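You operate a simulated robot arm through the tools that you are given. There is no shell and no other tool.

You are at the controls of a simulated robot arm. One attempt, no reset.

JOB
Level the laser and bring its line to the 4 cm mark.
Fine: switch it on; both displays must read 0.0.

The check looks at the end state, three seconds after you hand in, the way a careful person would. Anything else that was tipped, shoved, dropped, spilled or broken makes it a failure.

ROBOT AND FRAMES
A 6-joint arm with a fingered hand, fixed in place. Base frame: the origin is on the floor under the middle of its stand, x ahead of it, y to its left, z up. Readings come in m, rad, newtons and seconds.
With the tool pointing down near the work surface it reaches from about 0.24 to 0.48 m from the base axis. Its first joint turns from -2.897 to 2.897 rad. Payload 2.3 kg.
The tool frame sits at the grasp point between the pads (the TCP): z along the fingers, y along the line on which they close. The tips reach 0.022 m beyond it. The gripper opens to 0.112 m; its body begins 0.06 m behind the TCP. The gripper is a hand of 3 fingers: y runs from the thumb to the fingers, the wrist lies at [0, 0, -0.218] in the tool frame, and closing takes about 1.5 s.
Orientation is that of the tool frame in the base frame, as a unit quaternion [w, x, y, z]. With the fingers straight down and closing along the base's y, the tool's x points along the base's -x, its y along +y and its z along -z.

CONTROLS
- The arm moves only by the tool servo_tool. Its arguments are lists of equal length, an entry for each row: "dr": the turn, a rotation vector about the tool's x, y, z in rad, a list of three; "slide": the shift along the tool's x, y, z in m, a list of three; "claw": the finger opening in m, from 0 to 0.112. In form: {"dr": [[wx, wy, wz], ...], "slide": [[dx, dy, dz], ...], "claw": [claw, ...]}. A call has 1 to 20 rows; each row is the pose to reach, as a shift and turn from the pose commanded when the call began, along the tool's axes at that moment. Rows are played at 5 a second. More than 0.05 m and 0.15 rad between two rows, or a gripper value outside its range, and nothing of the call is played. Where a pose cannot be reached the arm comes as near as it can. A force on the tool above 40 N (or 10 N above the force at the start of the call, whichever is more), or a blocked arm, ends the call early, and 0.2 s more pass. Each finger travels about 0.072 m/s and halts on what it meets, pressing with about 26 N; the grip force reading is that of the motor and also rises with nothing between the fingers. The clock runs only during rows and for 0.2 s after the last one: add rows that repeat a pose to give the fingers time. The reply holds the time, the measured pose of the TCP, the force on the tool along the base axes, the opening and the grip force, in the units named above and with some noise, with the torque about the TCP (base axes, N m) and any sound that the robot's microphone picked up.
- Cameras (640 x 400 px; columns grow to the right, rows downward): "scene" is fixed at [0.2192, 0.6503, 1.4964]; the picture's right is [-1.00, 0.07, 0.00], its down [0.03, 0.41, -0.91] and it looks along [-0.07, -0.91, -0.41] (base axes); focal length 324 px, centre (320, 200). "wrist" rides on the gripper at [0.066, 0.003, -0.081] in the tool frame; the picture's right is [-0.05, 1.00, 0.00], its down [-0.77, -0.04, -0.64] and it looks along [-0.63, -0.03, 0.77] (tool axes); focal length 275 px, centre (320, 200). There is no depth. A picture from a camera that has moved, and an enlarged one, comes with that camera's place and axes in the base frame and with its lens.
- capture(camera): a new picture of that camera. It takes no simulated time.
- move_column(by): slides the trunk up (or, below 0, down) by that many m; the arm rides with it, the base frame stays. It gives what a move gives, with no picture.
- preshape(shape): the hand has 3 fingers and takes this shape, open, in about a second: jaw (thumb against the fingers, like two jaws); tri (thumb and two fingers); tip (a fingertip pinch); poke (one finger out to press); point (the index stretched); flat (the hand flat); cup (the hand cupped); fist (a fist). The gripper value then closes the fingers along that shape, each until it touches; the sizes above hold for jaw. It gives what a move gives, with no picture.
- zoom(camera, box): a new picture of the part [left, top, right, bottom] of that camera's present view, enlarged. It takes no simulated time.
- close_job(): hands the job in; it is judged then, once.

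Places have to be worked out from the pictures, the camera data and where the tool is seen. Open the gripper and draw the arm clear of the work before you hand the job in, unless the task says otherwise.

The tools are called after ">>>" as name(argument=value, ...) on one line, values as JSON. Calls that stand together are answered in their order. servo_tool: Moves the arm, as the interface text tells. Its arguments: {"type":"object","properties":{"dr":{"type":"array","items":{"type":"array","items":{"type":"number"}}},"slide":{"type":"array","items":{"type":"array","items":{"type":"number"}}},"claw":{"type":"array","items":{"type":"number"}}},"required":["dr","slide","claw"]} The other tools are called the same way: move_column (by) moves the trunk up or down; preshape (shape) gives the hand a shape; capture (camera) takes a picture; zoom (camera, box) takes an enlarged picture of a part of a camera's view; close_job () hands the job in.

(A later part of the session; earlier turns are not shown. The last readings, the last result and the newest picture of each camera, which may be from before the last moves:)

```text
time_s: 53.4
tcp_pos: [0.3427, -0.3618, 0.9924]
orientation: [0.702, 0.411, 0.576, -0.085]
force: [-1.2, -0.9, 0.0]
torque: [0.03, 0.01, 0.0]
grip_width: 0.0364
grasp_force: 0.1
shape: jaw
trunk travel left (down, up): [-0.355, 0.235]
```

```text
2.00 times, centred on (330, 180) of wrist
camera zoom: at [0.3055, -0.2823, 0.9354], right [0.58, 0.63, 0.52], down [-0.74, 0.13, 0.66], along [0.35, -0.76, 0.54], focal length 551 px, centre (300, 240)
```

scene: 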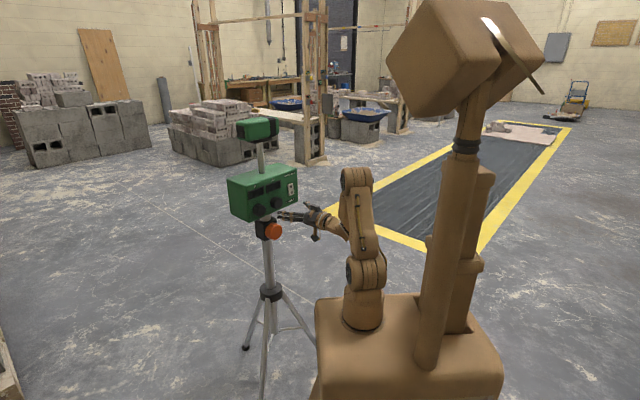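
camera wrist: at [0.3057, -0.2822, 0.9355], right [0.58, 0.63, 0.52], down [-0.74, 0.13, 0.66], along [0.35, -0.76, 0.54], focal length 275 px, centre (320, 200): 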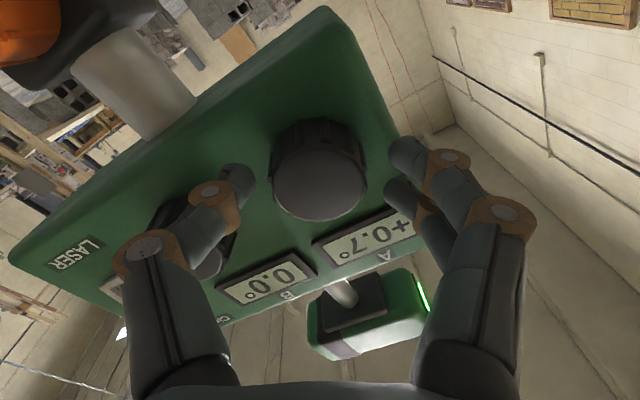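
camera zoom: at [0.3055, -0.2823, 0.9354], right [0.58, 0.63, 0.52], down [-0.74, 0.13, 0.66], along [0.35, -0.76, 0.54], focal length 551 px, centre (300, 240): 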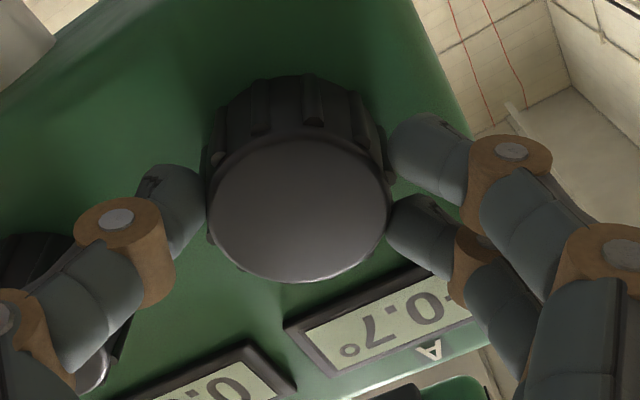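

The tips have just made contact, thumb slightly first. I shift 1 mm to its side, squeeze firmly and turn -0.3 rad as a first test on A.

>>> servo_tool(dr=[[0, 0, 0], [0, 0, 0], [0, 0, 0], [0, 0, 0], [0, 0, -0.1], [0, 0, -0.2], [0, 0, -0.3], [0, 0, -0.3]], slide=[[0, -0.001, 0], [0, -0.001, 0], [0, -0.001, 0], [0, -0.001, 0], [0, -0.001, 0], [0, -0.001, 0], [0, -0.001, 0], [0, -0.001, 0]], claw=[0.034, 0.03, 0.026, 0.022, 0.022, 0.022, 0.022, 0.022])

>>> zoom(camera="wrist", box=[200, 80, 460, 280])

>>> zoom(camera="scene", box=[230, 180, 294, 220])

```text
time_s: 55.2
tcp_pos: [0.3419, -0.3638, 0.9914]
orientation: [0.681, 0.319, 0.631, -0.189]
force: [-1.0, 0.8, -5.9]
torque: [0.05, 0.07, -0.05]
grip_width: 0.03
grasp_force: 26.2
shape: jaw
trunk travel left (down, up): [-0.355, 0.235]
```

```text
2.00 times, centred on (330, 180) of wrist
camera zoom: at [0.292, -0.2969, 0.9269], right [0.65, 0.72, 0.24], down [-0.59, 0.29, 0.75], along [0.47, -0.63, 0.62], focal length 551 px, centre (300, 240)
```

zoom: 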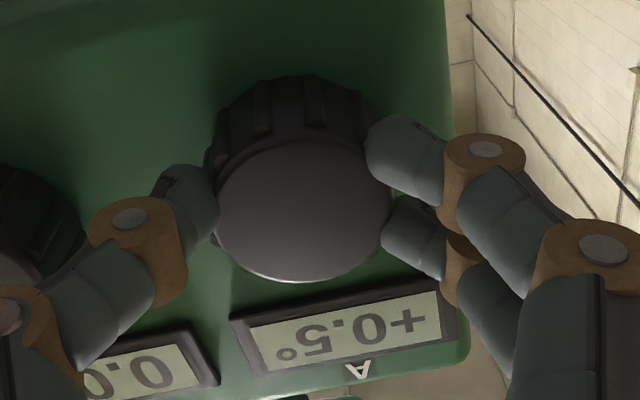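

```text
10.00 times, centred on (262, 200) of scene
camera zoom: at [0.2192, 0.6503, 1.4964], right [-1.0, 0.07, 0.0], down [0.03, 0.41, -0.91], along [-0.07, -0.91, -0.41], focal length 3236 px, centre (900, 200)
```

zoom: 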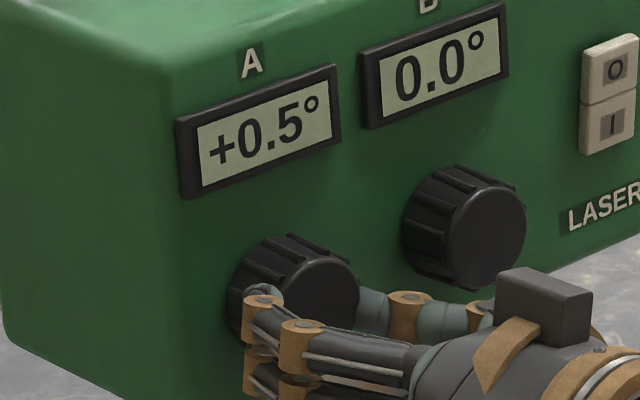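

A dropped to +0.5°, same sense as B. I turn -0.6 rad more.

>>> servo_tool(dr=[[0, 0, -0.1], [0, 0, -0.2], [0, 0, -0.3], [0, 0, -0.4], [0, 0, -0.5], [0, 0, -0.6], [0, 0, -0.6]], slide=[[0.0004, 0, 0], [0.0004, 0, 0], [0.0004, 0, 0], [0.0004, 0, 0], [0.0004, 0, 0], [0.0004, 0, 0], [0.0004, 0, 0]], claw=[0.022, 0.022, 0.022, 0.022, 0.022, 0.022, 0.022])

>>> zoom(camera="scene", box=[230, 180, 294, 220])

```text
time_s: 56.8
tcp_pos: [0.3408, -0.3647, 0.9914]
orientation: [0.595, 0.12, 0.696, -0.383]
force: [-6.6, -4.6, -2.9]
torque: [0.03, 0.01, -0.17]
grip_width: 0.0299
grasp_force: 26.4
shape: jaw
trunk travel left (down, up): [-0.355, 0.235]
```

```text
10.00 times, centred on (262, 200) of scene
camera zoom: at [0.2192, 0.6503, 1.4964], right [-1.0, 0.07, 0.0], down [0.03, 0.41, -0.91], along [-0.07, -0.91, -0.41], focal length 3236 px, centre (900, 200)
```

zoom: 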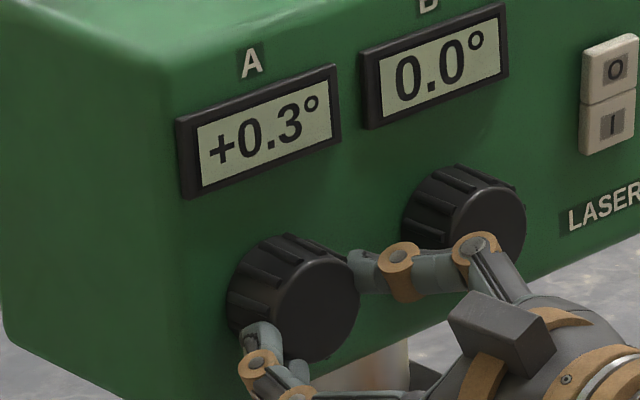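

A is at +0.3°. I relieve the sideways force with a small shift and turn -0.4 rad more.

>>> servo_tool(dr=[[0, 0, 0], [0, 0, -0.1], [0, 0, -0.2], [0, 0, -0.3], [0, 0, -0.4], [0, 0, -0.4]], slide=[[0.0006, -0.0007, 0], [0.0006, -0.0009, 0], [0.0006, -0.0009, 0], [0.0006, -0.0009, 0], [0.0006, -0.0009, 0], [0.0006, -0.0009, 0]], claw=[0.022, 0.022, 0.022, 0.022, 0.022, 0.022])

>>> zoom(camera="scene", box=[230, 180, 294, 220])

```text
time_s: 58.2
tcp_pos: [0.3401, -0.3643, 0.9909]
orientation: [0.507, -0.022, 0.707, -0.493]
force: [-5.2, -6.8, 3.3]
torque: [-0.01, -0.03, -0.2]
grip_width: 0.03
grasp_force: 25.7
shape: jaw
trunk travel left (down, up): [-0.355, 0.235]
```

```text
10.00 times, centred on (262, 200) of scene
camera zoom: at [0.2192, 0.6503, 1.4964], right [-1.0, 0.07, 0.0], down [0.03, 0.41, -0.91], along [-0.07, -0.91, -0.41], focal length 3236 px, centre (900, 200)
```

zoom: 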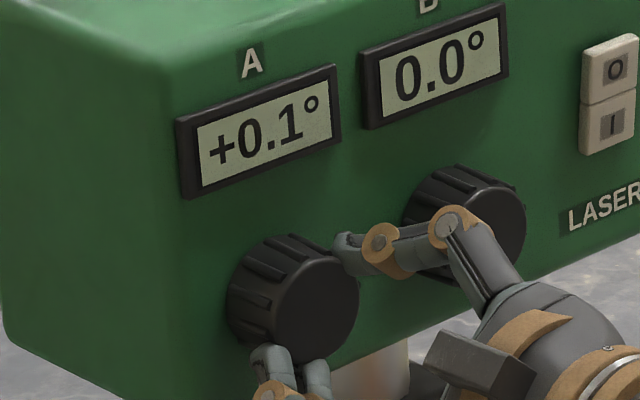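

A is at +0.1°. I relieve again and turn -0.2 rad.

>>> servo_tool(dr=[[0, 0, 0], [0, 0, -0.1], [0, 0, -0.2], [0, 0, -0.2]], slide=[[0.0004, -0.001, 0], [0.0004, -0.001, 0], [0.0004, -0.001, 0], [0.0004, -0.001, 0]], claw=[0.022, 0.022, 0.022, 0.022])

>>> zoom(camera="scene", box=[230, 180, 294, 220])

```text
time_s: 59.2
tcp_pos: [0.3408, -0.3654, 0.9926]
orientation: [0.455, -0.092, 0.701, -0.541]
force: [-5.1, -5.5, 0.4]
torque: [0.05, 0.02, -0.16]
grip_width: 0.0302
grasp_force: 26.1
shape: jaw
trunk travel left (down, up): [-0.355, 0.235]
```

```text
10.00 times, centred on (262, 200) of scene
camera zoom: at [0.2192, 0.6503, 1.4964], right [-1.0, 0.07, 0.0], down [0.03, 0.41, -0.91], along [-0.07, -0.91, -0.41], focal length 3236 px, centre (900, 200)
```

zoom: 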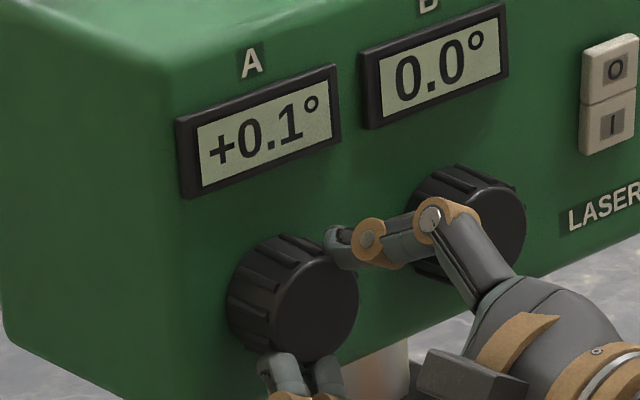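

Still +0.1°, so I turn another -0.1 rad to find the edge of the 0.0 band.

>>> servo_tool(dr=[[0, 0, -0.05], [0, 0, -0.1], [0, 0, -0.1]], slide=[[0, -0.0004, 0], [0, -0.0004, 0], [0, -0.0004, 0]], claw=[0.022, 0.022, 0.022])

>>> zoom(camera="scene", box=[230, 180, 294, 220])

```text
time_s: 60.0
tcp_pos: [0.3389, -0.3631, 0.9913]
orientation: [0.428, -0.127, 0.696, -0.563]
force: [-3.6, -4.9, 1.1]
torque: [0.03, 0.02, -0.1]
grip_width: 0.03
grasp_force: 26.1
shape: jaw
trunk travel left (down, up): [-0.355, 0.235]
```

```text
10.00 times, centred on (262, 200) of scene
camera zoom: at [0.2192, 0.6503, 1.4964], right [-1.0, 0.07, 0.0], down [0.03, 0.41, -0.91], along [-0.07, -0.91, -0.41], focal length 3236 px, centre (900, 200)
```

zoom: 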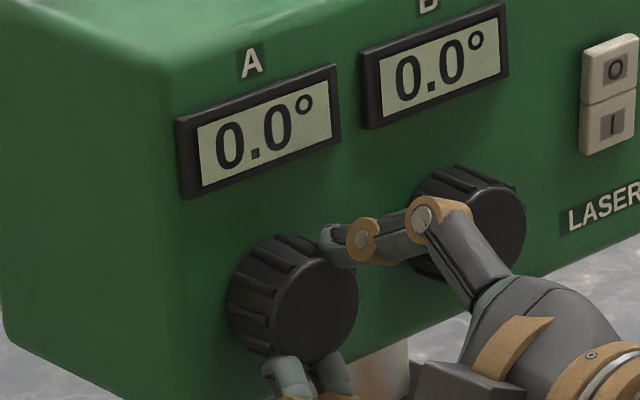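

A reads 0.0°, and the edge was within the last 0.1 rad, so I turn -0.08 rad more to sit near the middle of the band.

>>> servo_tool(dr=[[0, 0, -0.04], [0, 0, -0.08], [0, 0, -0.08]], slide=[[0, -0.0004, 0], [0, -0.0004, 0], [0, -0.0004, 0]], claw=[0.022, 0.022, 0.022])

>>> zoom(camera="scene", box=[230, 180, 294, 220])

```text
time_s: 60.8
tcp_pos: [0.3393, -0.3642, 0.9923]
orientation: [0.405, -0.155, 0.69, -0.58]
force: [-3.3, -5.5, 1.5]
torque: [0.02, 0.01, -0.09]
grip_width: 0.0299
grasp_force: 26.4
shape: jaw
trunk travel left (down, up): [-0.355, 0.235]
```

```text
10.00 times, centred on (262, 200) of scene
camera zoom: at [0.2192, 0.6503, 1.4964], right [-1.0, 0.07, 0.0], down [0.03, 0.41, -0.91], along [-0.07, -0.91, -0.41], focal length 3236 px, centre (900, 200)
```

zoom: 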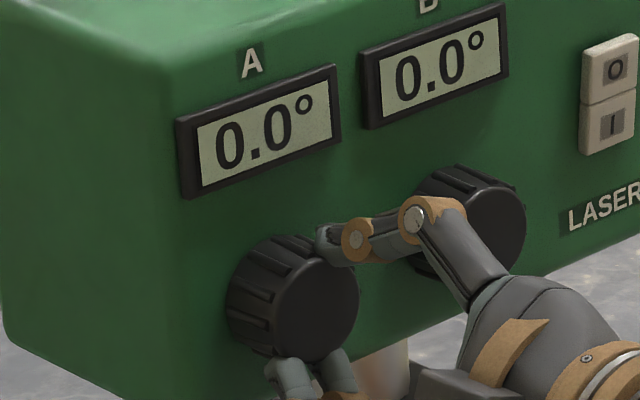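

Both displays read 0.0°. I open gently to 50 mm and back straight off knob A.

>>> servo_tool(dr=[[0, 0, 0], [0, 0, 0], [0, 0, 0], [0, 0, 0], [0, 0, 0], [0, 0, 0], [0, 0, 0], [0, 0, 0]], slide=[[0, 0, 0], [0, 0, 0], [0, 0, 0], [0, 0, 0], [0, 0, -0.015], [0, 0, -0.035], [0, 0, -0.055], [0, 0, -0.055]], claw=[0.032, 0.042, 0.05, 0.05, 0.05, 0.05, 0.056, 0.06])

>>> zoom(camera="scene", box=[220, 105, 330, 245])

>>> zoom(camera="scene", box=[230, 165, 326, 225])

```text
time_s: 62.6
tcp_pos: [0.2991, -0.327, 0.9934]
orientation: [0.405, -0.155, 0.69, -0.579]
force: [0.0, -0.1, 0.3]
torque: [-0.02, 0.03, -0.03]
grip_width: 0.0596
grasp_force: 0.1
shape: jaw
trunk travel left (down, up): [-0.355, 0.235]
```

```text
2.86 times, centred on (275, 175) of scene
camera zoom: at [0.2192, 0.6503, 1.4964], right [-1.0, 0.07, 0.0], down [0.03, 0.41, -0.91], along [-0.07, -0.91, -0.41], focal length 925 px, centre (449, 271)
```

zoom: 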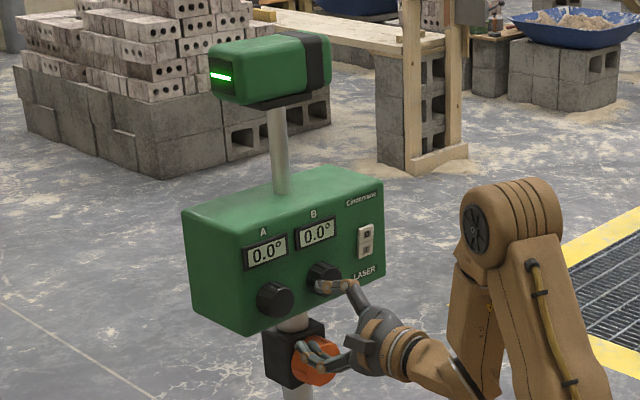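

```text
6.67 times, centred on (278, 195) of scene
camera zoom: at [0.2192, 0.6503, 1.4964], right [-1.0, 0.07, 0.0], down [0.03, 0.41, -0.91], along [-0.07, -0.91, -0.41], focal length 2157 px, centre (600, 233)
```

zoom: 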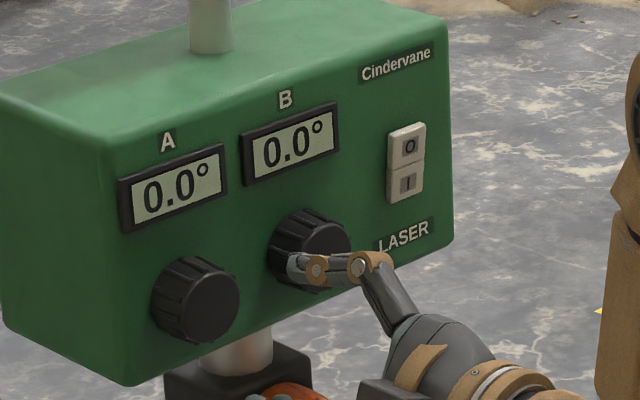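

Both read 0.0° with the hand off. Next I want to see where the line falls on the target: I return the hand to neutral and swing it around to look at the sheet.

>>> servo_tool(dr=[[0, 0, 0.14], [0, 0, 0.28], [0, 0, 0.42], [0, 0, 0.56], [0, 0, 0.7], [0, 0, 0.84], [0, 0, 0.98], [0, 0, 1.12], [0, 0, 1.18], [0, 0, 1.18]], slide=[[0, 0, 0], [0, 0, 0], [0, 0, 0], [0, 0, 0], [0, 0, 0], [0, 0, 0], [0, 0, 0], [0, 0, 0], [0, 0, 0], [0, 0, 0]], claw=[0.064, 0.064, 0.064, 0.064, 0.064, 0.064, 0.064, 0.064, 0.064, 0.064])

>>> servo_tool(dr=[[-0.1317, 0, 0], [-0.2633, 0, 0], [-0.395, 0, 0], [-0.5267, 0, 0], [-0.6583, 0, 0], [-0.79, 0, 0], [-0.9217, 0, 0], [-1.0533, 0, 0], [-1.185, 0, 0], [-1.3167, 0, 0], [-1.4483, 0, 0], [-1.58, 0, 0], [-1.58, 0, 0]], slide=[[-0.0031, 0.0207, -0.0165], [-0.0062, 0.0413, -0.033], [-0.0093, 0.062, -0.0495], [-0.0123, 0.0827, -0.066], [-0.0154, 0.1033, -0.0825], [-0.0185, 0.124, -0.099], [-0.0216, 0.1447, -0.1155], [-0.0247, 0.1653, -0.132], [-0.0278, 0.186, -0.1485], [-0.0308, 0.2067, -0.165], [-0.0339, 0.2273, -0.1815], [-0.037, 0.248, -0.198], [-0.037, 0.248, -0.198]], claw=[0.08, 0.09, 0.1, 0.112, 0.112, 0.112, 0.112, 0.112, 0.112, 0.112, 0.112, 0.112, 0.112])

>>> servo_tool(dr=[[0, 0.12, 0], [0, 0.24, 0], [0, 0.36, 0], [0, 0.48, 0], [0, 0.6, 0], [0, 0.73, 0], [0, 0.73, 0]], slide=[[0, 0, 0], [0, 0, 0], [0, 0, 0], [0, 0, 0], [0, 0, 0], [0, 0, 0], [0, 0, 0]], claw=[0.112, 0.112, 0.112, 0.112, 0.112, 0.112, 0.112])

>>> capture(camera="wrist")

```text
time_s: 64.8
tcp_pos: [0.2992, -0.3268, 0.9922]
orientation: [0.659, 0.256, 0.659, -0.256]
force: [0.3, 0.1, -0.3]
torque: [0.0, -0.02, 0.01]
grip_width: 0.0631
grasp_force: 0.1
shape: jaw
trunk travel left (down, up): [-0.355, 0.235]
```

```text
time_s: 67.6
tcp_pos: [0.3204, -0.0108, 1.0298]
orientation: [0.645, -0.289, 0.646, 0.288]
force: [0.1, -0.5, -0.6]
torque: [-0.01, -0.01, -0.01]
grip_width: 0.112
grasp_force: 0.0
shape: jaw
out of reach, approached as far as the arm can: row 2, 3, 4, 5
trunk travel left (down, up): [-0.355, 0.235]
```

```text
time_s: 69.2
tcp_pos: [0.321, -0.011, 1.0283]
orientation: [0.372, -0.373, 0.834, 0.166]
force: [-0.2, 0.3, -1.1]
torque: [0.0, -0.02, -0.02]
grip_width: 0.1122
grasp_force: 0.1
shape: jaw
trunk travel left (down, up): [-0.355, 0.235]
```

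```text
taken
camera wrist: at [0.248, -0.0866, 1.0329], right [-0.72, 0.69, 0.03], down [0.06, 0.01, 1.0], along [0.69, 0.72, -0.04], focal length 275 px, centre (320, 200)
```

wrist: 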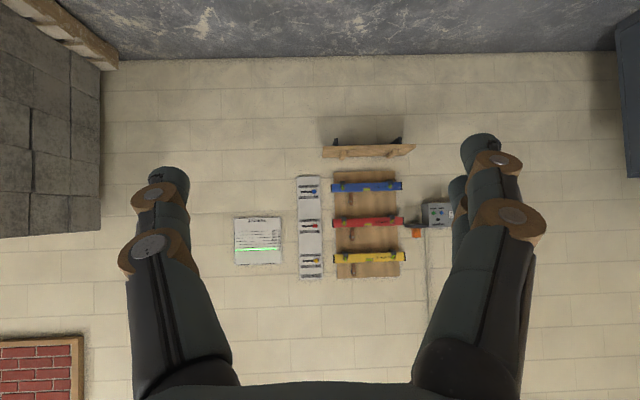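

The green line is visible on the target sheet. I zoom in to read it.

>>> zoom(camera="wrist", box=[226, 210, 290, 270])

>>> zoom(camera="wrist", box=[232, 216, 262, 258])

>>> zoom(camera="scene", box=[220, 105, 330, 245])

```text
6.67 times, centred on (258, 240) of wrist
camera zoom: at [0.248, -0.0866, 1.0329], right [-0.72, 0.69, 0.03], down [0.06, 0.01, 1.0], along [0.69, 0.72, -0.04], focal length 1835 px, centre (733, -67)
```

zoom: 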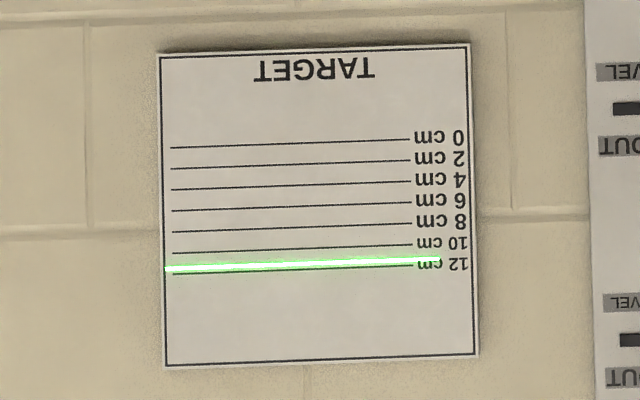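

```text
9.52 times, centred on (247, 237) of wrist
camera zoom: at [0.248, -0.0866, 1.0329], right [-0.72, 0.69, 0.03], down [0.06, 0.01, 1.0], along [0.69, 0.72, -0.04], focal length 2622 px, centre (1015, -152)
```

zoom: 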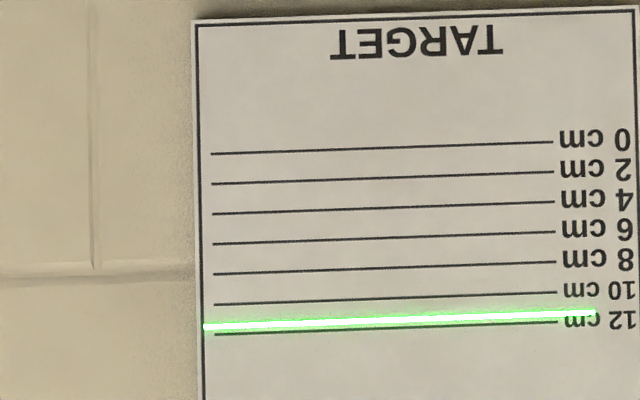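

```text
2.86 times, centred on (275, 175) of scene
camera zoom: at [0.2192, 0.6503, 1.4964], right [-1.0, 0.07, 0.0], down [0.03, 0.41, -0.91], along [-0.07, -0.91, -0.41], focal length 925 px, centre (449, 271)
```

zoom: 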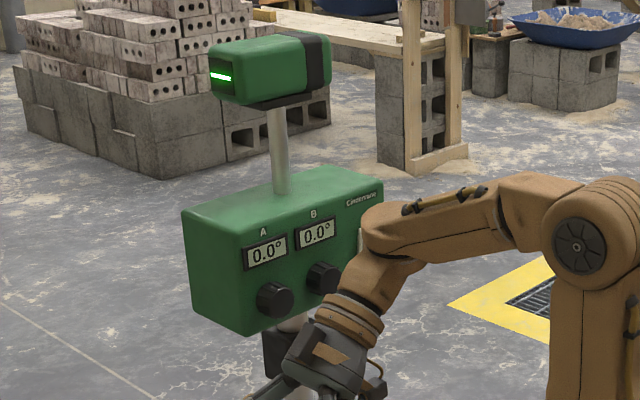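

The line is at about 11.6 cm, so it must come down roughly 7.6 cm, presumably with the orange knob. I bring the hand back to facing the unit, first returning to the horizontal neutral pose.

>>> servo_tool(dr=[[0, -0.12, 0], [0, -0.24, 0], [0, -0.36, 0], [0, -0.48, 0], [0, -0.6, 0], [0, -0.73, 0], [0, -0.73, 0]], slide=[[0, 0, 0], [0, 0, 0], [0, 0, 0], [0, 0, 0], [0, 0, 0], [0, 0, 0], [0, 0, 0]], claw=[0.112, 0.112, 0.112, 0.112, 0.112, 0.112, 0.112])

>>> servo_tool(dr=[[0.1317, 0, 0], [0.2633, 0, 0], [0.395, 0, 0], [0.5267, 0, 0], [0.6583, 0, 0], [0.79, 0, 0], [0.9217, 0, 0], [1.0533, 0, 0], [1.185, 0, 0], [1.3167, 0, 0], [1.4483, 0, 0], [1.58, 0, 0], [1.58, 0, 0]], slide=[[0.0032, -0.0148, -0.0272], [0.0063, -0.0296, -0.0543], [0.0095, -0.0444, -0.0815], [0.0127, -0.0592, -0.1087], [0.0158, -0.074, -0.1359], [0.019, -0.0888, -0.163], [0.0222, -0.1035, -0.1902], [0.0253, -0.1183, -0.2174], [0.0285, -0.1331, -0.2446], [0.0317, -0.1479, -0.2717], [0.0348, -0.1627, -0.2989], [0.038, -0.1775, -0.3261], [0.038, -0.1775, -0.3261]], claw=[0.112, 0.112, 0.112, 0.112, 0.112, 0.112, 0.112, 0.112, 0.112, 0.112, 0.112, 0.112, 0.112])

>>> move_column(by=-0.13)

>>> capture(camera="wrist")

>>> capture(camera="scene")

```text
time_s: 70.8
tcp_pos: [0.3207, -0.0094, 1.0269]
orientation: [0.646, -0.29, 0.646, 0.287]
force: [0.6, 0.4, 0.5]
torque: [-0.02, -0.01, 0.0]
grip_width: 0.1118
grasp_force: 0.1
shape: jaw
trunk travel left (down, up): [-0.355, 0.235]
```

```text
time_s: 73.6
tcp_pos: [0.2343, -0.3719, 0.9906]
orientation: [0.659, 0.256, 0.659, -0.257]
force: [0.9, -0.4, -0.6]
torque: [0.02, -0.01, -0.01]
grip_width: 0.1119
grasp_force: 0.1
shape: jaw
trunk travel left (down, up): [-0.355, 0.235]
```

```text
time_s: 75.2
tcp_pos: [0.2337, -0.3719, 0.863]
orientation: [0.659, 0.255, 0.659, -0.256]
force: [-0.4, -0.5, -0.2]
torque: [-0.04, -0.03, -0.02]
grip_width: 0.1117
grasp_force: 0.0
shape: jaw
trunk travel left (down, up): [-0.225, 0.365]
```

```text
taken
camera wrist: at [0.1764, -0.3163, 0.7948], right [0.67, 0.74, 0.04], down [-0.49, 0.4, 0.77], along [0.55, -0.54, 0.64], focal length 275 px, centre (320, 200)
```

wrist: 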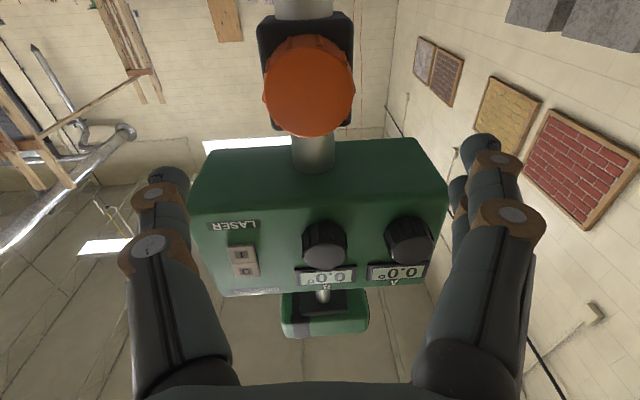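

```text
taken
```

scene: 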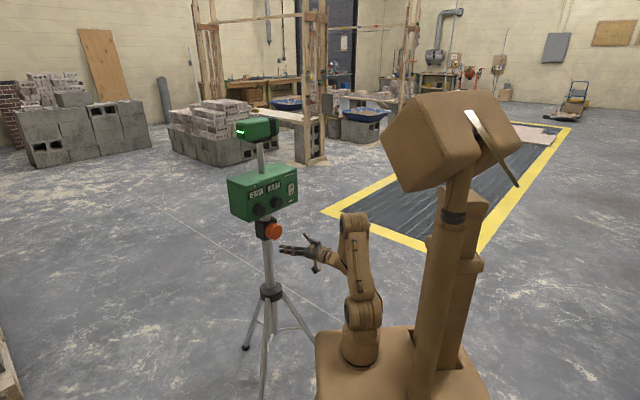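

The orange knob is now in view, about 6 cm across, at roughly x=+4 mm and y=-8 mm from the tool axis. I align with it and advance 6 cm with the jaw at 100 mm, keeping about 4 cm clearance.

>>> servo_tool(dr=[[0, 0, 0], [0, 0, 0], [0, 0, 0], [0, 0, 0], [0, 0, 0]], slide=[[0.002, -0.004, 0.015], [0.004, -0.0084, 0.03], [0.004, -0.0084, 0.045], [0.004, -0.0084, 0.06], [0.004, -0.0084, 0.06]], claw=[0.1, 0.1, 0.1, 0.1, 0.1])

>>> capture(camera="wrist")

>>> zoom(camera="scene", box=[230, 180, 326, 260])

```text
time_s: 76.4
tcp_pos: [0.2728, -0.4199, 0.8572]
orientation: [0.659, 0.254, 0.66, -0.256]
force: [0.8, 0.5, -0.4]
torque: [0.02, -0.02, -0.01]
grip_width: 0.1004
grasp_force: 0.1
shape: jaw
trunk travel left (down, up): [-0.225, 0.365]
```

```text
taken
camera wrist: at [0.2151, -0.3634, 0.7905], right [0.67, 0.74, 0.04], down [-0.49, 0.4, 0.77], along [0.55, -0.54, 0.64], focal length 275 px, centre (320, 200)
```

wrist: 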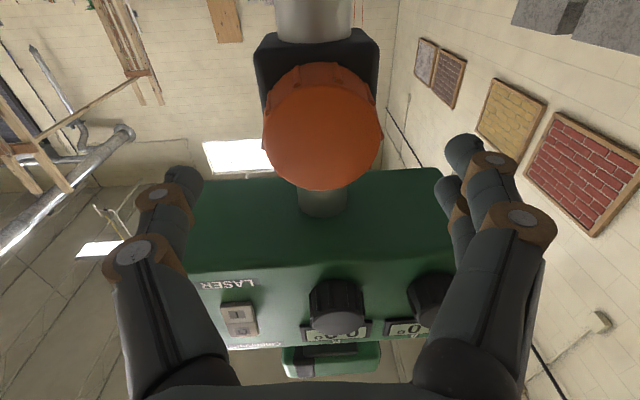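

```text
5.00 times, centred on (278, 220) of scene
camera zoom: at [0.2192, 0.6503, 1.4964], right [-1.0, 0.07, 0.0], down [0.03, 0.41, -0.91], along [-0.07, -0.91, -0.41], focal length 1618 px, centre (530, 100)
```

zoom: 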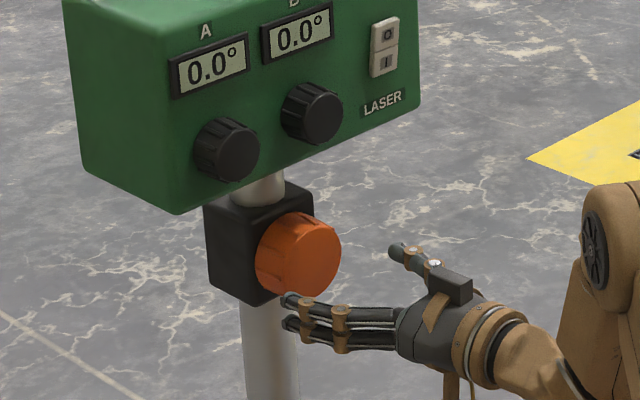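

The knob face is about 45 to 53 mm ahead and near-centred. I advance 2.5 cm with the jaw still wide (100 mm around a knob of about 58 mm) and refine.

>>> servo_tool(dr=[[0, 0, 0], [0, 0, 0], [0, 0, 0], [0, 0, 0]], slide=[[0, 0, 0.009], [0, 0, 0.017], [0, 0, 0.025], [0, 0, 0.025]], claw=[0.095, 0.09, 0.09, 0.09])

>>> capture(camera="wrist")

>>> zoom(camera="scene", box=[230, 195, 310, 245])

```text
time_s: 77.4
tcp_pos: [0.2921, -0.436, 0.8568]
orientation: [0.659, 0.256, 0.659, -0.257]
force: [1.2, 0.0, -0.4]
torque: [-0.02, 0.0, 0.01]
grip_width: 0.0904
grasp_force: 0.1
shape: jaw
trunk travel left (down, up): [-0.225, 0.365]
```

```text
taken
camera wrist: at [0.2336, -0.3796, 0.7901], right [0.67, 0.74, 0.04], down [-0.49, 0.4, 0.77], along [0.55, -0.54, 0.64], focal length 275 px, centre (320, 200)
```

wrist: 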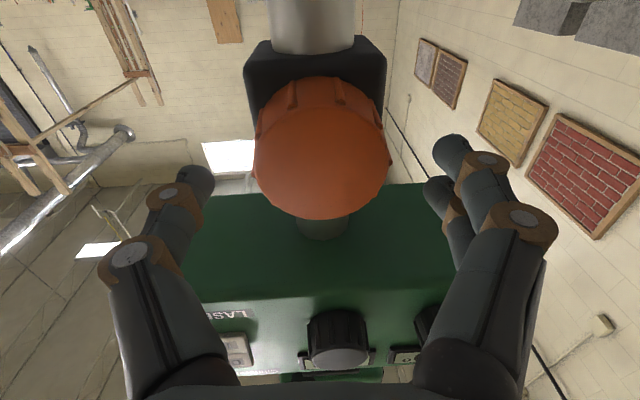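

```text
8.00 times, centred on (270, 220) of scene
camera zoom: at [0.2192, 0.6503, 1.4964], right [-1.0, 0.07, 0.0], down [0.03, 0.41, -0.91], along [-0.07, -0.91, -0.41], focal length 2589 px, centre (720, 40)
```

zoom: 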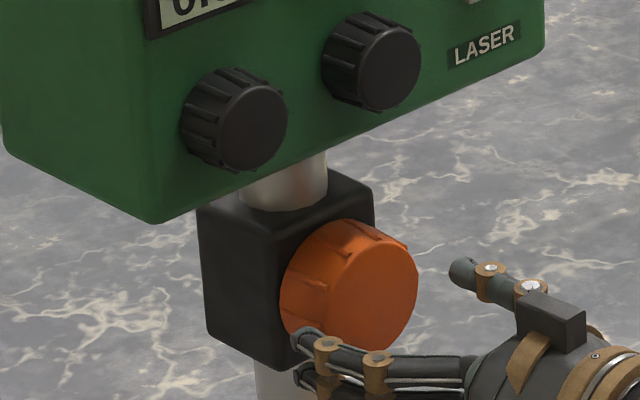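

The tips are now level with the knob face. I advance 12 mm further so the tips overlap the knob's rim, then check the centring as before (face centre expected near row 187).

>>> servo_tool(dr=[[0, 0, 0], [0, 0, 0], [0, 0, 0], [0, 0, 0]], slide=[[0, 0, 0.005], [0, 0, 0.009], [0, 0, 0.013], [0, 0, 0.013]], claw=[0.088, 0.085, 0.082, 0.082])

>>> capture(camera="wrist")

>>> zoom(camera="scene", box=[230, 195, 310, 245])

```text
time_s: 78.4
tcp_pos: [0.3014, -0.4439, 0.8568]
orientation: [0.659, 0.255, 0.659, -0.256]
force: [-0.7, 0.8, 0.8]
torque: [0.02, -0.03, -0.03]
grip_width: 0.0823
grasp_force: 0.1
shape: jaw
trunk travel left (down, up): [-0.225, 0.365]
```

```text
taken
camera wrist: at [0.2433, -0.3886, 0.7901], right [0.67, 0.74, 0.04], down [-0.49, 0.4, 0.77], along [0.55, -0.54, 0.64], focal length 275 px, centre (320, 200)
```

wrist: 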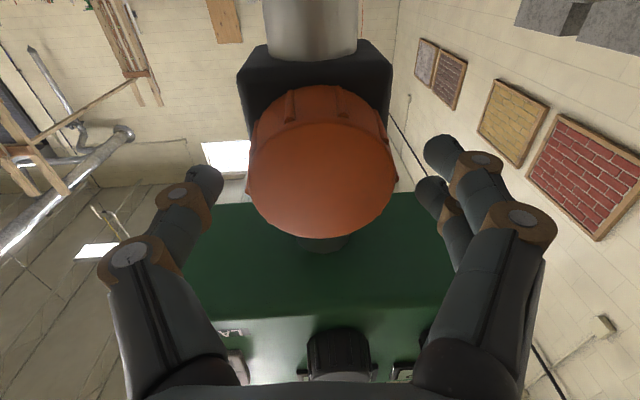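

```text
8.00 times, centred on (270, 220) of scene
camera zoom: at [0.2192, 0.6503, 1.4964], right [-1.0, 0.07, 0.0], down [0.03, 0.41, -0.91], along [-0.07, -0.91, -0.41], focal length 2589 px, centre (720, 40)
```

zoom: 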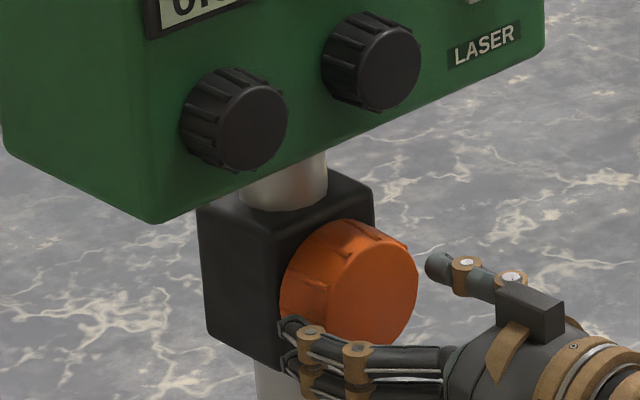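

Width scaling gives the face 20 mm ahead and about 5 mm above the axis, diameter about 63 mm, and the scene view agrees. I shift up 5 mm and advance 13 mm.

>>> servo_tool(dr=[[0, 0, 0], [0, 0, 0], [0, 0, 0], [0, 0, 0]], slide=[[-0.005, 0, 0], [-0.005, 0, 0.006], [-0.005, 0, 0.013], [-0.005, 0, 0.013]], claw=[0.082, 0.082, 0.078, 0.076])

>>> capture(camera="wrist")

>>> zoom(camera="scene", box=[230, 195, 310, 245])

```text
time_s: 79.4
tcp_pos: [0.3109, -0.4538, 0.8622]
orientation: [0.659, 0.255, 0.66, -0.256]
force: [-0.1, -0.5, 0.6]
torque: [0.03, 0.01, -0.02]
grip_width: 0.0762
grasp_force: 0.0
shape: jaw
trunk travel left (down, up): [-0.225, 0.365]
```

```text
taken
camera wrist: at [0.2526, -0.3972, 0.7956], right [0.67, 0.74, 0.04], down [-0.49, 0.4, 0.77], along [0.55, -0.54, 0.64], focal length 275 px, centre (320, 200)
```

wrist: 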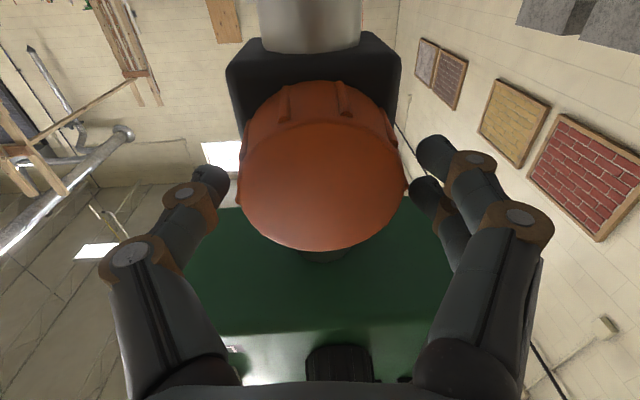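

```text
8.00 times, centred on (270, 220) of scene
camera zoom: at [0.2192, 0.6503, 1.4964], right [-1.0, 0.07, 0.0], down [0.03, 0.41, -0.91], along [-0.07, -0.91, -0.41], focal length 2589 px, centre (720, 40)
```

zoom: 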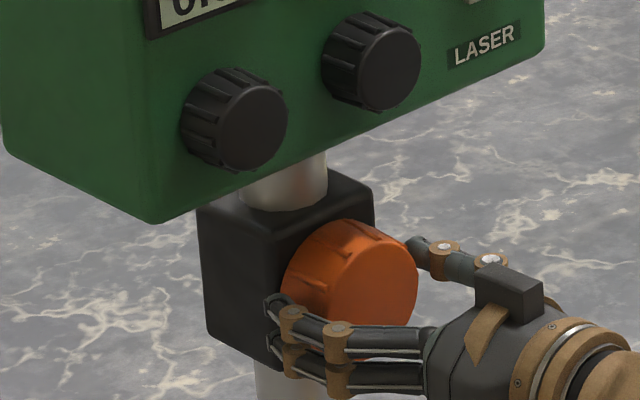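

Well centred; the fingers are a touch closer than the thumb, so I shift 1.5 mm to the finger side and close in steps.

>>> servo_tool(dr=[[0, 0, 0], [0, 0, 0], [0, 0, 0], [0, 0, 0], [0, 0, 0]], slide=[[0, 0.0015, 0], [0, 0.0015, 0], [0, 0.0015, 0], [0, 0.0015, 0], [0, 0.0015, 0]], claw=[0.072, 0.068, 0.065, 0.062, 0.062])

>>> zoom(camera="wrist", box=[180, 70, 460, 270])

```text
time_s: 80.6
tcp_pos: [0.312, -0.4529, 0.8615]
orientation: [0.659, 0.255, 0.659, -0.256]
force: [-1.2, -0.4, -0.7]
torque: [-0.02, 0.02, -0.04]
grip_width: 0.0631
grasp_force: 0.0
shape: jaw
trunk travel left (down, up): [-0.225, 0.365]
```

```text
2.00 times, centred on (320, 170) of wrist
camera zoom: at [0.2533, -0.3964, 0.7956], right [0.67, 0.74, 0.04], down [-0.49, 0.4, 0.77], along [0.55, -0.54, 0.64], focal length 551 px, centre (320, 260)
```

zoom: 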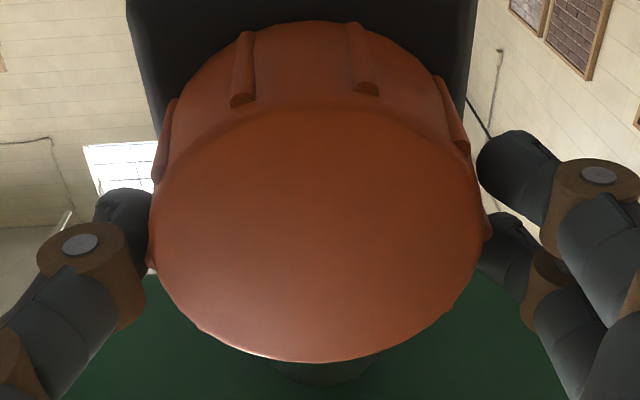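

The thumb just touches at 63 mm. I shift back 1 mm, squeeze firmly and make a small +0.2 rad (clockwise) test turn, then compare the head position.

>>> servo_tool(dr=[[0, 0, 0], [0, 0, 0], [0, 0, 0], [0, 0, 0], [0, 0, 0.1], [0, 0, 0.2], [0, 0, 0.2]], slide=[[0, -0.001, 0], [0, -0.001, 0], [0, -0.001, 0], [0, -0.001, 0], [0, -0.001, 0], [0, -0.001, 0], [0, -0.001, 0]], claw=[0.059, 0.055, 0.051, 0.048, 0.048, 0.048, 0.048])

>>> zoom(camera="wrist", box=[180, 70, 460, 270])

>>> zoom(camera="scene", box=[220, 110, 308, 165])

>>> zoom(camera="scene", box=[230, 195, 310, 245])

```text
time_s: 82.2
tcp_pos: [0.3108, -0.4523, 0.8625]
orientation: [0.682, 0.32, 0.631, -0.189]
force: [-1.0, -1.9, 2.6]
torque: [-0.04, 0.02, -0.04]
grip_width: 0.0555
grasp_force: 26.0
shape: jaw
trunk travel left (down, up): [-0.225, 0.365]
```

```text
2.00 times, centred on (320, 170) of wrist
camera zoom: at [0.2616, -0.3872, 0.7977], right [0.65, 0.72, 0.24], down [-0.6, 0.29, 0.75], along [0.47, -0.63, 0.62], focal length 551 px, centre (320, 260)
```

zoom: 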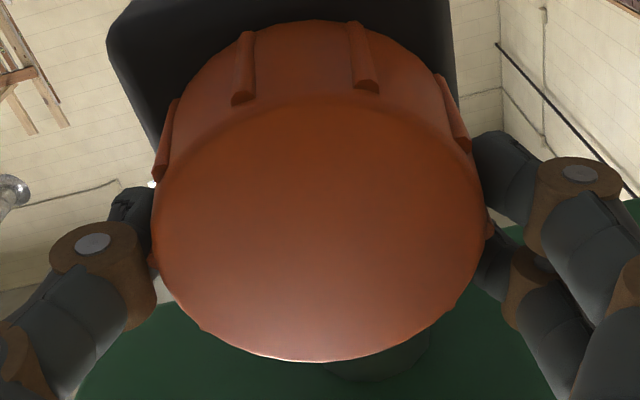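

```text
7.27 times, centred on (264, 138) of scene
camera zoom: at [0.2192, 0.6503, 1.4964], right [-1.0, 0.07, 0.0], down [0.03, 0.41, -0.91], along [-0.07, -0.91, -0.41], focal length 2354 px, centre (727, 654)
```

zoom: 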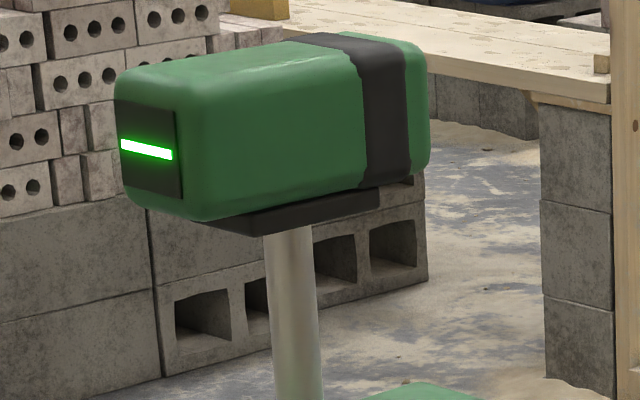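

```text
8.00 times, centred on (270, 220) of scene
camera zoom: at [0.2192, 0.6503, 1.4964], right [-1.0, 0.07, 0.0], down [0.03, 0.41, -0.91], along [-0.07, -0.91, -0.41], focal length 2589 px, centre (720, 40)
```

zoom: 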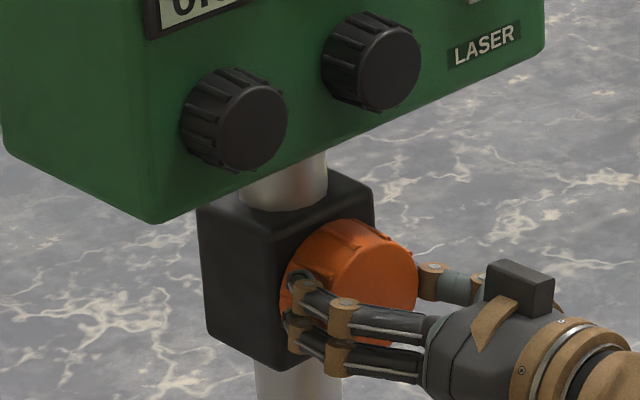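

The knob follows the hand easily. I note the lit line in the head at (146,148) of this zoom, turn another +0.4 rad and compare.

>>> servo_tool(dr=[[0, 0, 0.1], [0, 0, 0.2], [0, 0, 0.3], [0, 0, 0.4], [0, 0, 0.4]], slide=[[0, 0, 0], [0, 0, 0], [0, 0, 0], [0, 0, 0], [0, 0, 0]], claw=[0.048, 0.048, 0.048, 0.048, 0.048])

>>> zoom(camera="scene", box=[220, 110, 308, 165])

>>> zoom(camera="scene", box=[230, 195, 310, 245])

```text
time_s: 83.4
tcp_pos: [0.3092, -0.4528, 0.8641]
orientation: [0.707, 0.438, 0.553, -0.051]
force: [-5.3, -6.6, 13.8]
torque: [-1.23, 0.88, -0.19]
grip_width: 0.0546
grasp_force: 25.5
shape: jaw
trunk travel left (down, up): [-0.225, 0.365]
```

```text
7.27 times, centred on (264, 138) of scene
camera zoom: at [0.2192, 0.6503, 1.4964], right [-1.0, 0.07, 0.0], down [0.03, 0.41, -0.91], along [-0.07, -0.91, -0.41], focal length 2354 px, centre (727, 654)
```

zoom: 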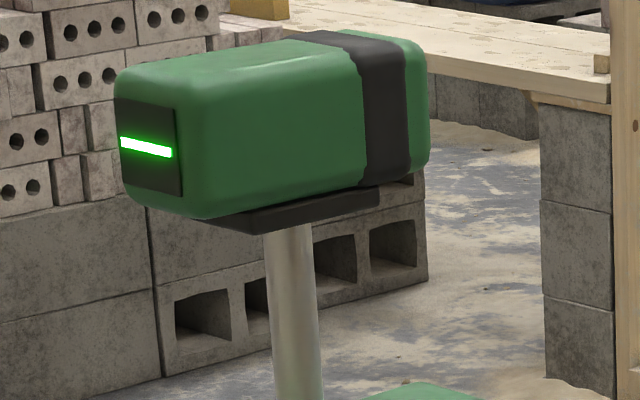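

```text
8.00 times, centred on (270, 220) of scene
camera zoom: at [0.2192, 0.6503, 1.4964], right [-1.0, 0.07, 0.0], down [0.03, 0.41, -0.91], along [-0.07, -0.91, -0.41], focal length 2589 px, centre (720, 40)
```

zoom: 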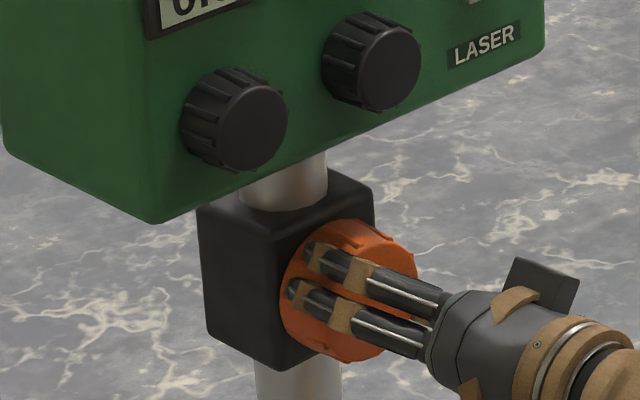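

Torque rose to about 1.5 N·m with no vertical motion, so clockwise is tight (clamp or end stop). I turn back counter-clockwise by 0.6 rad in slow steps and watch the head.

>>> servo_tool(dr=[[0, 0, -0.1], [0, 0, -0.2], [0, 0, -0.3], [0, 0, -0.4], [0, 0, -0.5], [0, 0, -0.6], [0, 0, -0.6]], slide=[[0, 0, 0], [0, 0, 0], [0, 0, 0], [0, 0, 0], [0, 0, 0], [0, 0, 0], [0, 0, 0]], claw=[0.048, 0.048, 0.048, 0.048, 0.048, 0.048, 0.048])

>>> zoom(camera="scene", box=[220, 110, 308, 165])

>>> zoom(camera="scene", box=[230, 195, 310, 245])

```text
time_s: 85.0
tcp_pos: [0.3106, -0.4518, 0.8635]
orientation: [0.66, 0.253, 0.659, -0.256]
force: [-1.3, 0.2, 15.9]
torque: [-0.19, -0.13, -0.11]
grip_width: 0.0548
grasp_force: 26.0
shape: jaw
trunk travel left (down, up): [-0.225, 0.365]
```

```text
7.27 times, centred on (264, 138) of scene
camera zoom: at [0.2192, 0.6503, 1.4964], right [-1.0, 0.07, 0.0], down [0.03, 0.41, -0.91], along [-0.07, -0.91, -0.41], focal length 2354 px, centre (727, 654)
```

zoom: 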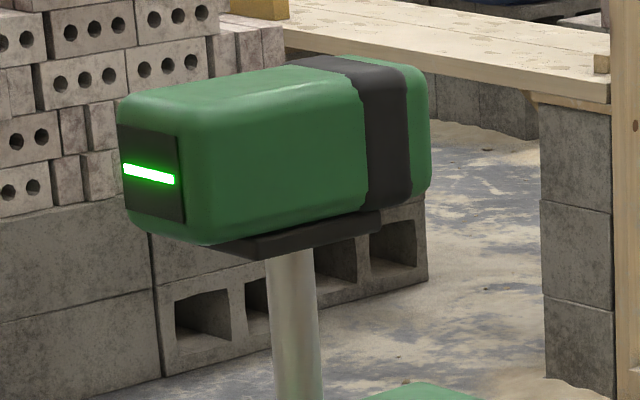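

```text
8.00 times, centred on (270, 220) of scene
camera zoom: at [0.2192, 0.6503, 1.4964], right [-1.0, 0.07, 0.0], down [0.03, 0.41, -0.91], along [-0.07, -0.91, -0.41], focal length 2589 px, centre (720, 40)
```

zoom: 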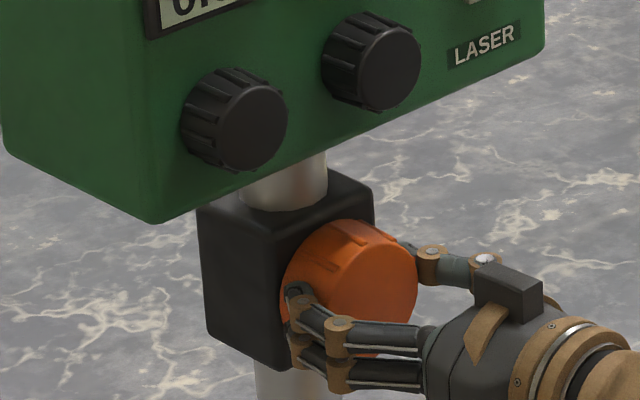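

The head came down about 1.4 cm: counter-clockwise lowers it through a rack, and clockwise was simply the upper stop. I relieve the 16 N vertical force by shifting 1.5 mm up and keep turning -0.6 rad.

>>> servo_tool(dr=[[0, 0, 0], [0, 0, -0.1], [0, 0, -0.2], [0, 0, -0.3], [0, 0, -0.4], [0, 0, -0.5], [0, 0, -0.6], [0, 0, -0.6]], slide=[[-0.0015, 0, 0], [-0.0015, 0, 0], [-0.0015, 0, 0], [-0.0015, 0, 0], [-0.0015, 0, 0], [-0.0015, 0, 0], [-0.0015, 0, 0], [-0.0015, 0, 0]], claw=[0.048, 0.048, 0.048, 0.048, 0.048, 0.048, 0.048, 0.048])

>>> zoom(camera="scene", box=[220, 110, 308, 165])

>>> zoom(camera="wrist", box=[180, 70, 460, 270])

```text
time_s: 86.8
tcp_pos: [0.3122, -0.4523, 0.8643]
orientation: [0.554, 0.048, 0.705, -0.44]
force: [6.6, 8.6, 2.7]
torque: [0.03, -0.01, 0.13]
grip_width: 0.0545
grasp_force: 25.6
shape: jaw
trunk travel left (down, up): [-0.225, 0.365]
```

```text
7.27 times, centred on (264, 138) of scene
camera zoom: at [0.2192, 0.6503, 1.4964], right [-1.0, 0.07, 0.0], down [0.03, 0.41, -0.91], along [-0.07, -0.91, -0.41], focal length 2354 px, centre (727, 654)
```

zoom: 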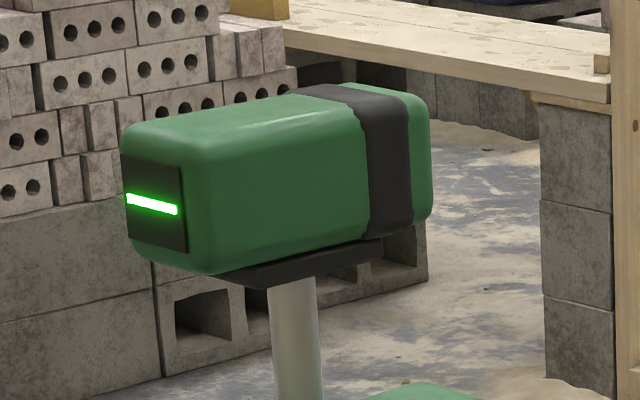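

```text
2.00 times, centred on (320, 170) of wrist
camera zoom: at [0.228, -0.4234, 0.8072], right [0.57, 0.63, -0.53], down [-0.19, 0.73, 0.65], along [0.8, -0.27, 0.54], focal length 551 px, centre (320, 260)
```

zoom: 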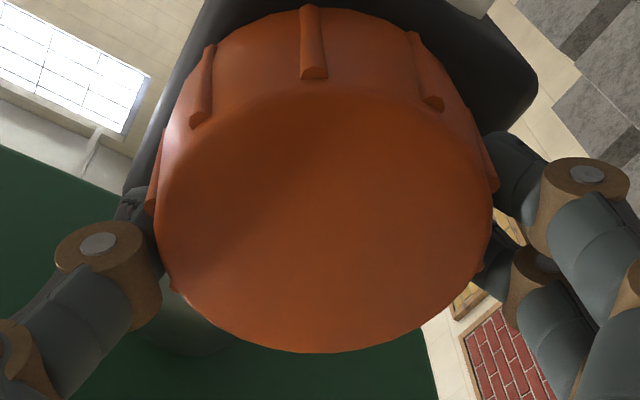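

The head drops about 15 mm per 0.6 rad. I relieve the side force and turn another -0.5 rad.

>>> servo_tool(dr=[[0, 0, 0], [0, 0, -0.1], [0, 0, -0.2], [0, 0, -0.3], [0, 0, -0.4], [0, 0, -0.5], [0, 0, -0.5]], slide=[[-0.0008, 0.0007, 0], [-0.0008, 0.0007, 0], [-0.0008, 0.0007, 0], [-0.0008, 0.0007, 0], [-0.0008, 0.0007, 0], [-0.0008, 0.0007, 0], [-0.0008, 0.0007, 0]], claw=[0.048, 0.048, 0.048, 0.048, 0.048, 0.048, 0.048])

>>> zoom(camera="scene", box=[220, 110, 308, 165])

>>> zoom(camera="scene", box=[220, 105, 330, 245])

```text
time_s: 88.4
tcp_pos: [0.3148, -0.451, 0.8632]
orientation: [0.427, -0.127, 0.695, -0.564]
force: [2.7, 11.7, -5.6]
torque: [0.34, 0.27, 0.24]
grip_width: 0.0542
grasp_force: 26.4
shape: jaw
trunk travel left (down, up): [-0.225, 0.365]
```

```text
7.27 times, centred on (264, 138) of scene
camera zoom: at [0.2192, 0.6503, 1.4964], right [-1.0, 0.07, 0.0], down [0.03, 0.41, -0.91], along [-0.07, -0.91, -0.41], focal length 2354 px, centre (727, 654)
```

zoom: 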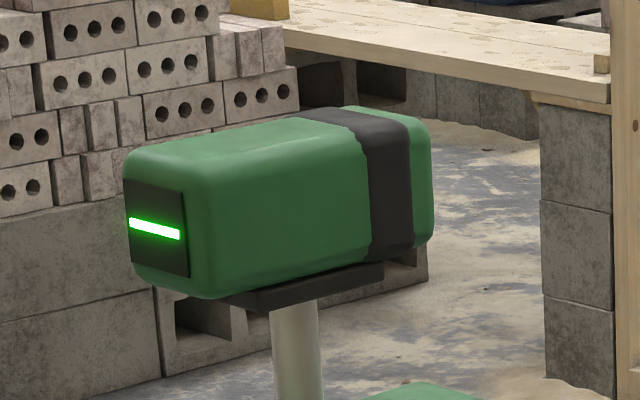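

```text
2.86 times, centred on (275, 175) of scene
camera zoom: at [0.2192, 0.6503, 1.4964], right [-1.0, 0.07, 0.0], down [0.03, 0.41, -0.91], along [-0.07, -0.91, -0.41], focal length 925 px, centre (449, 271)
```

zoom: 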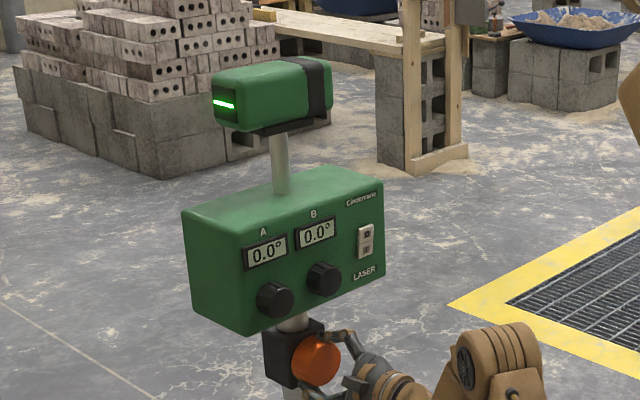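

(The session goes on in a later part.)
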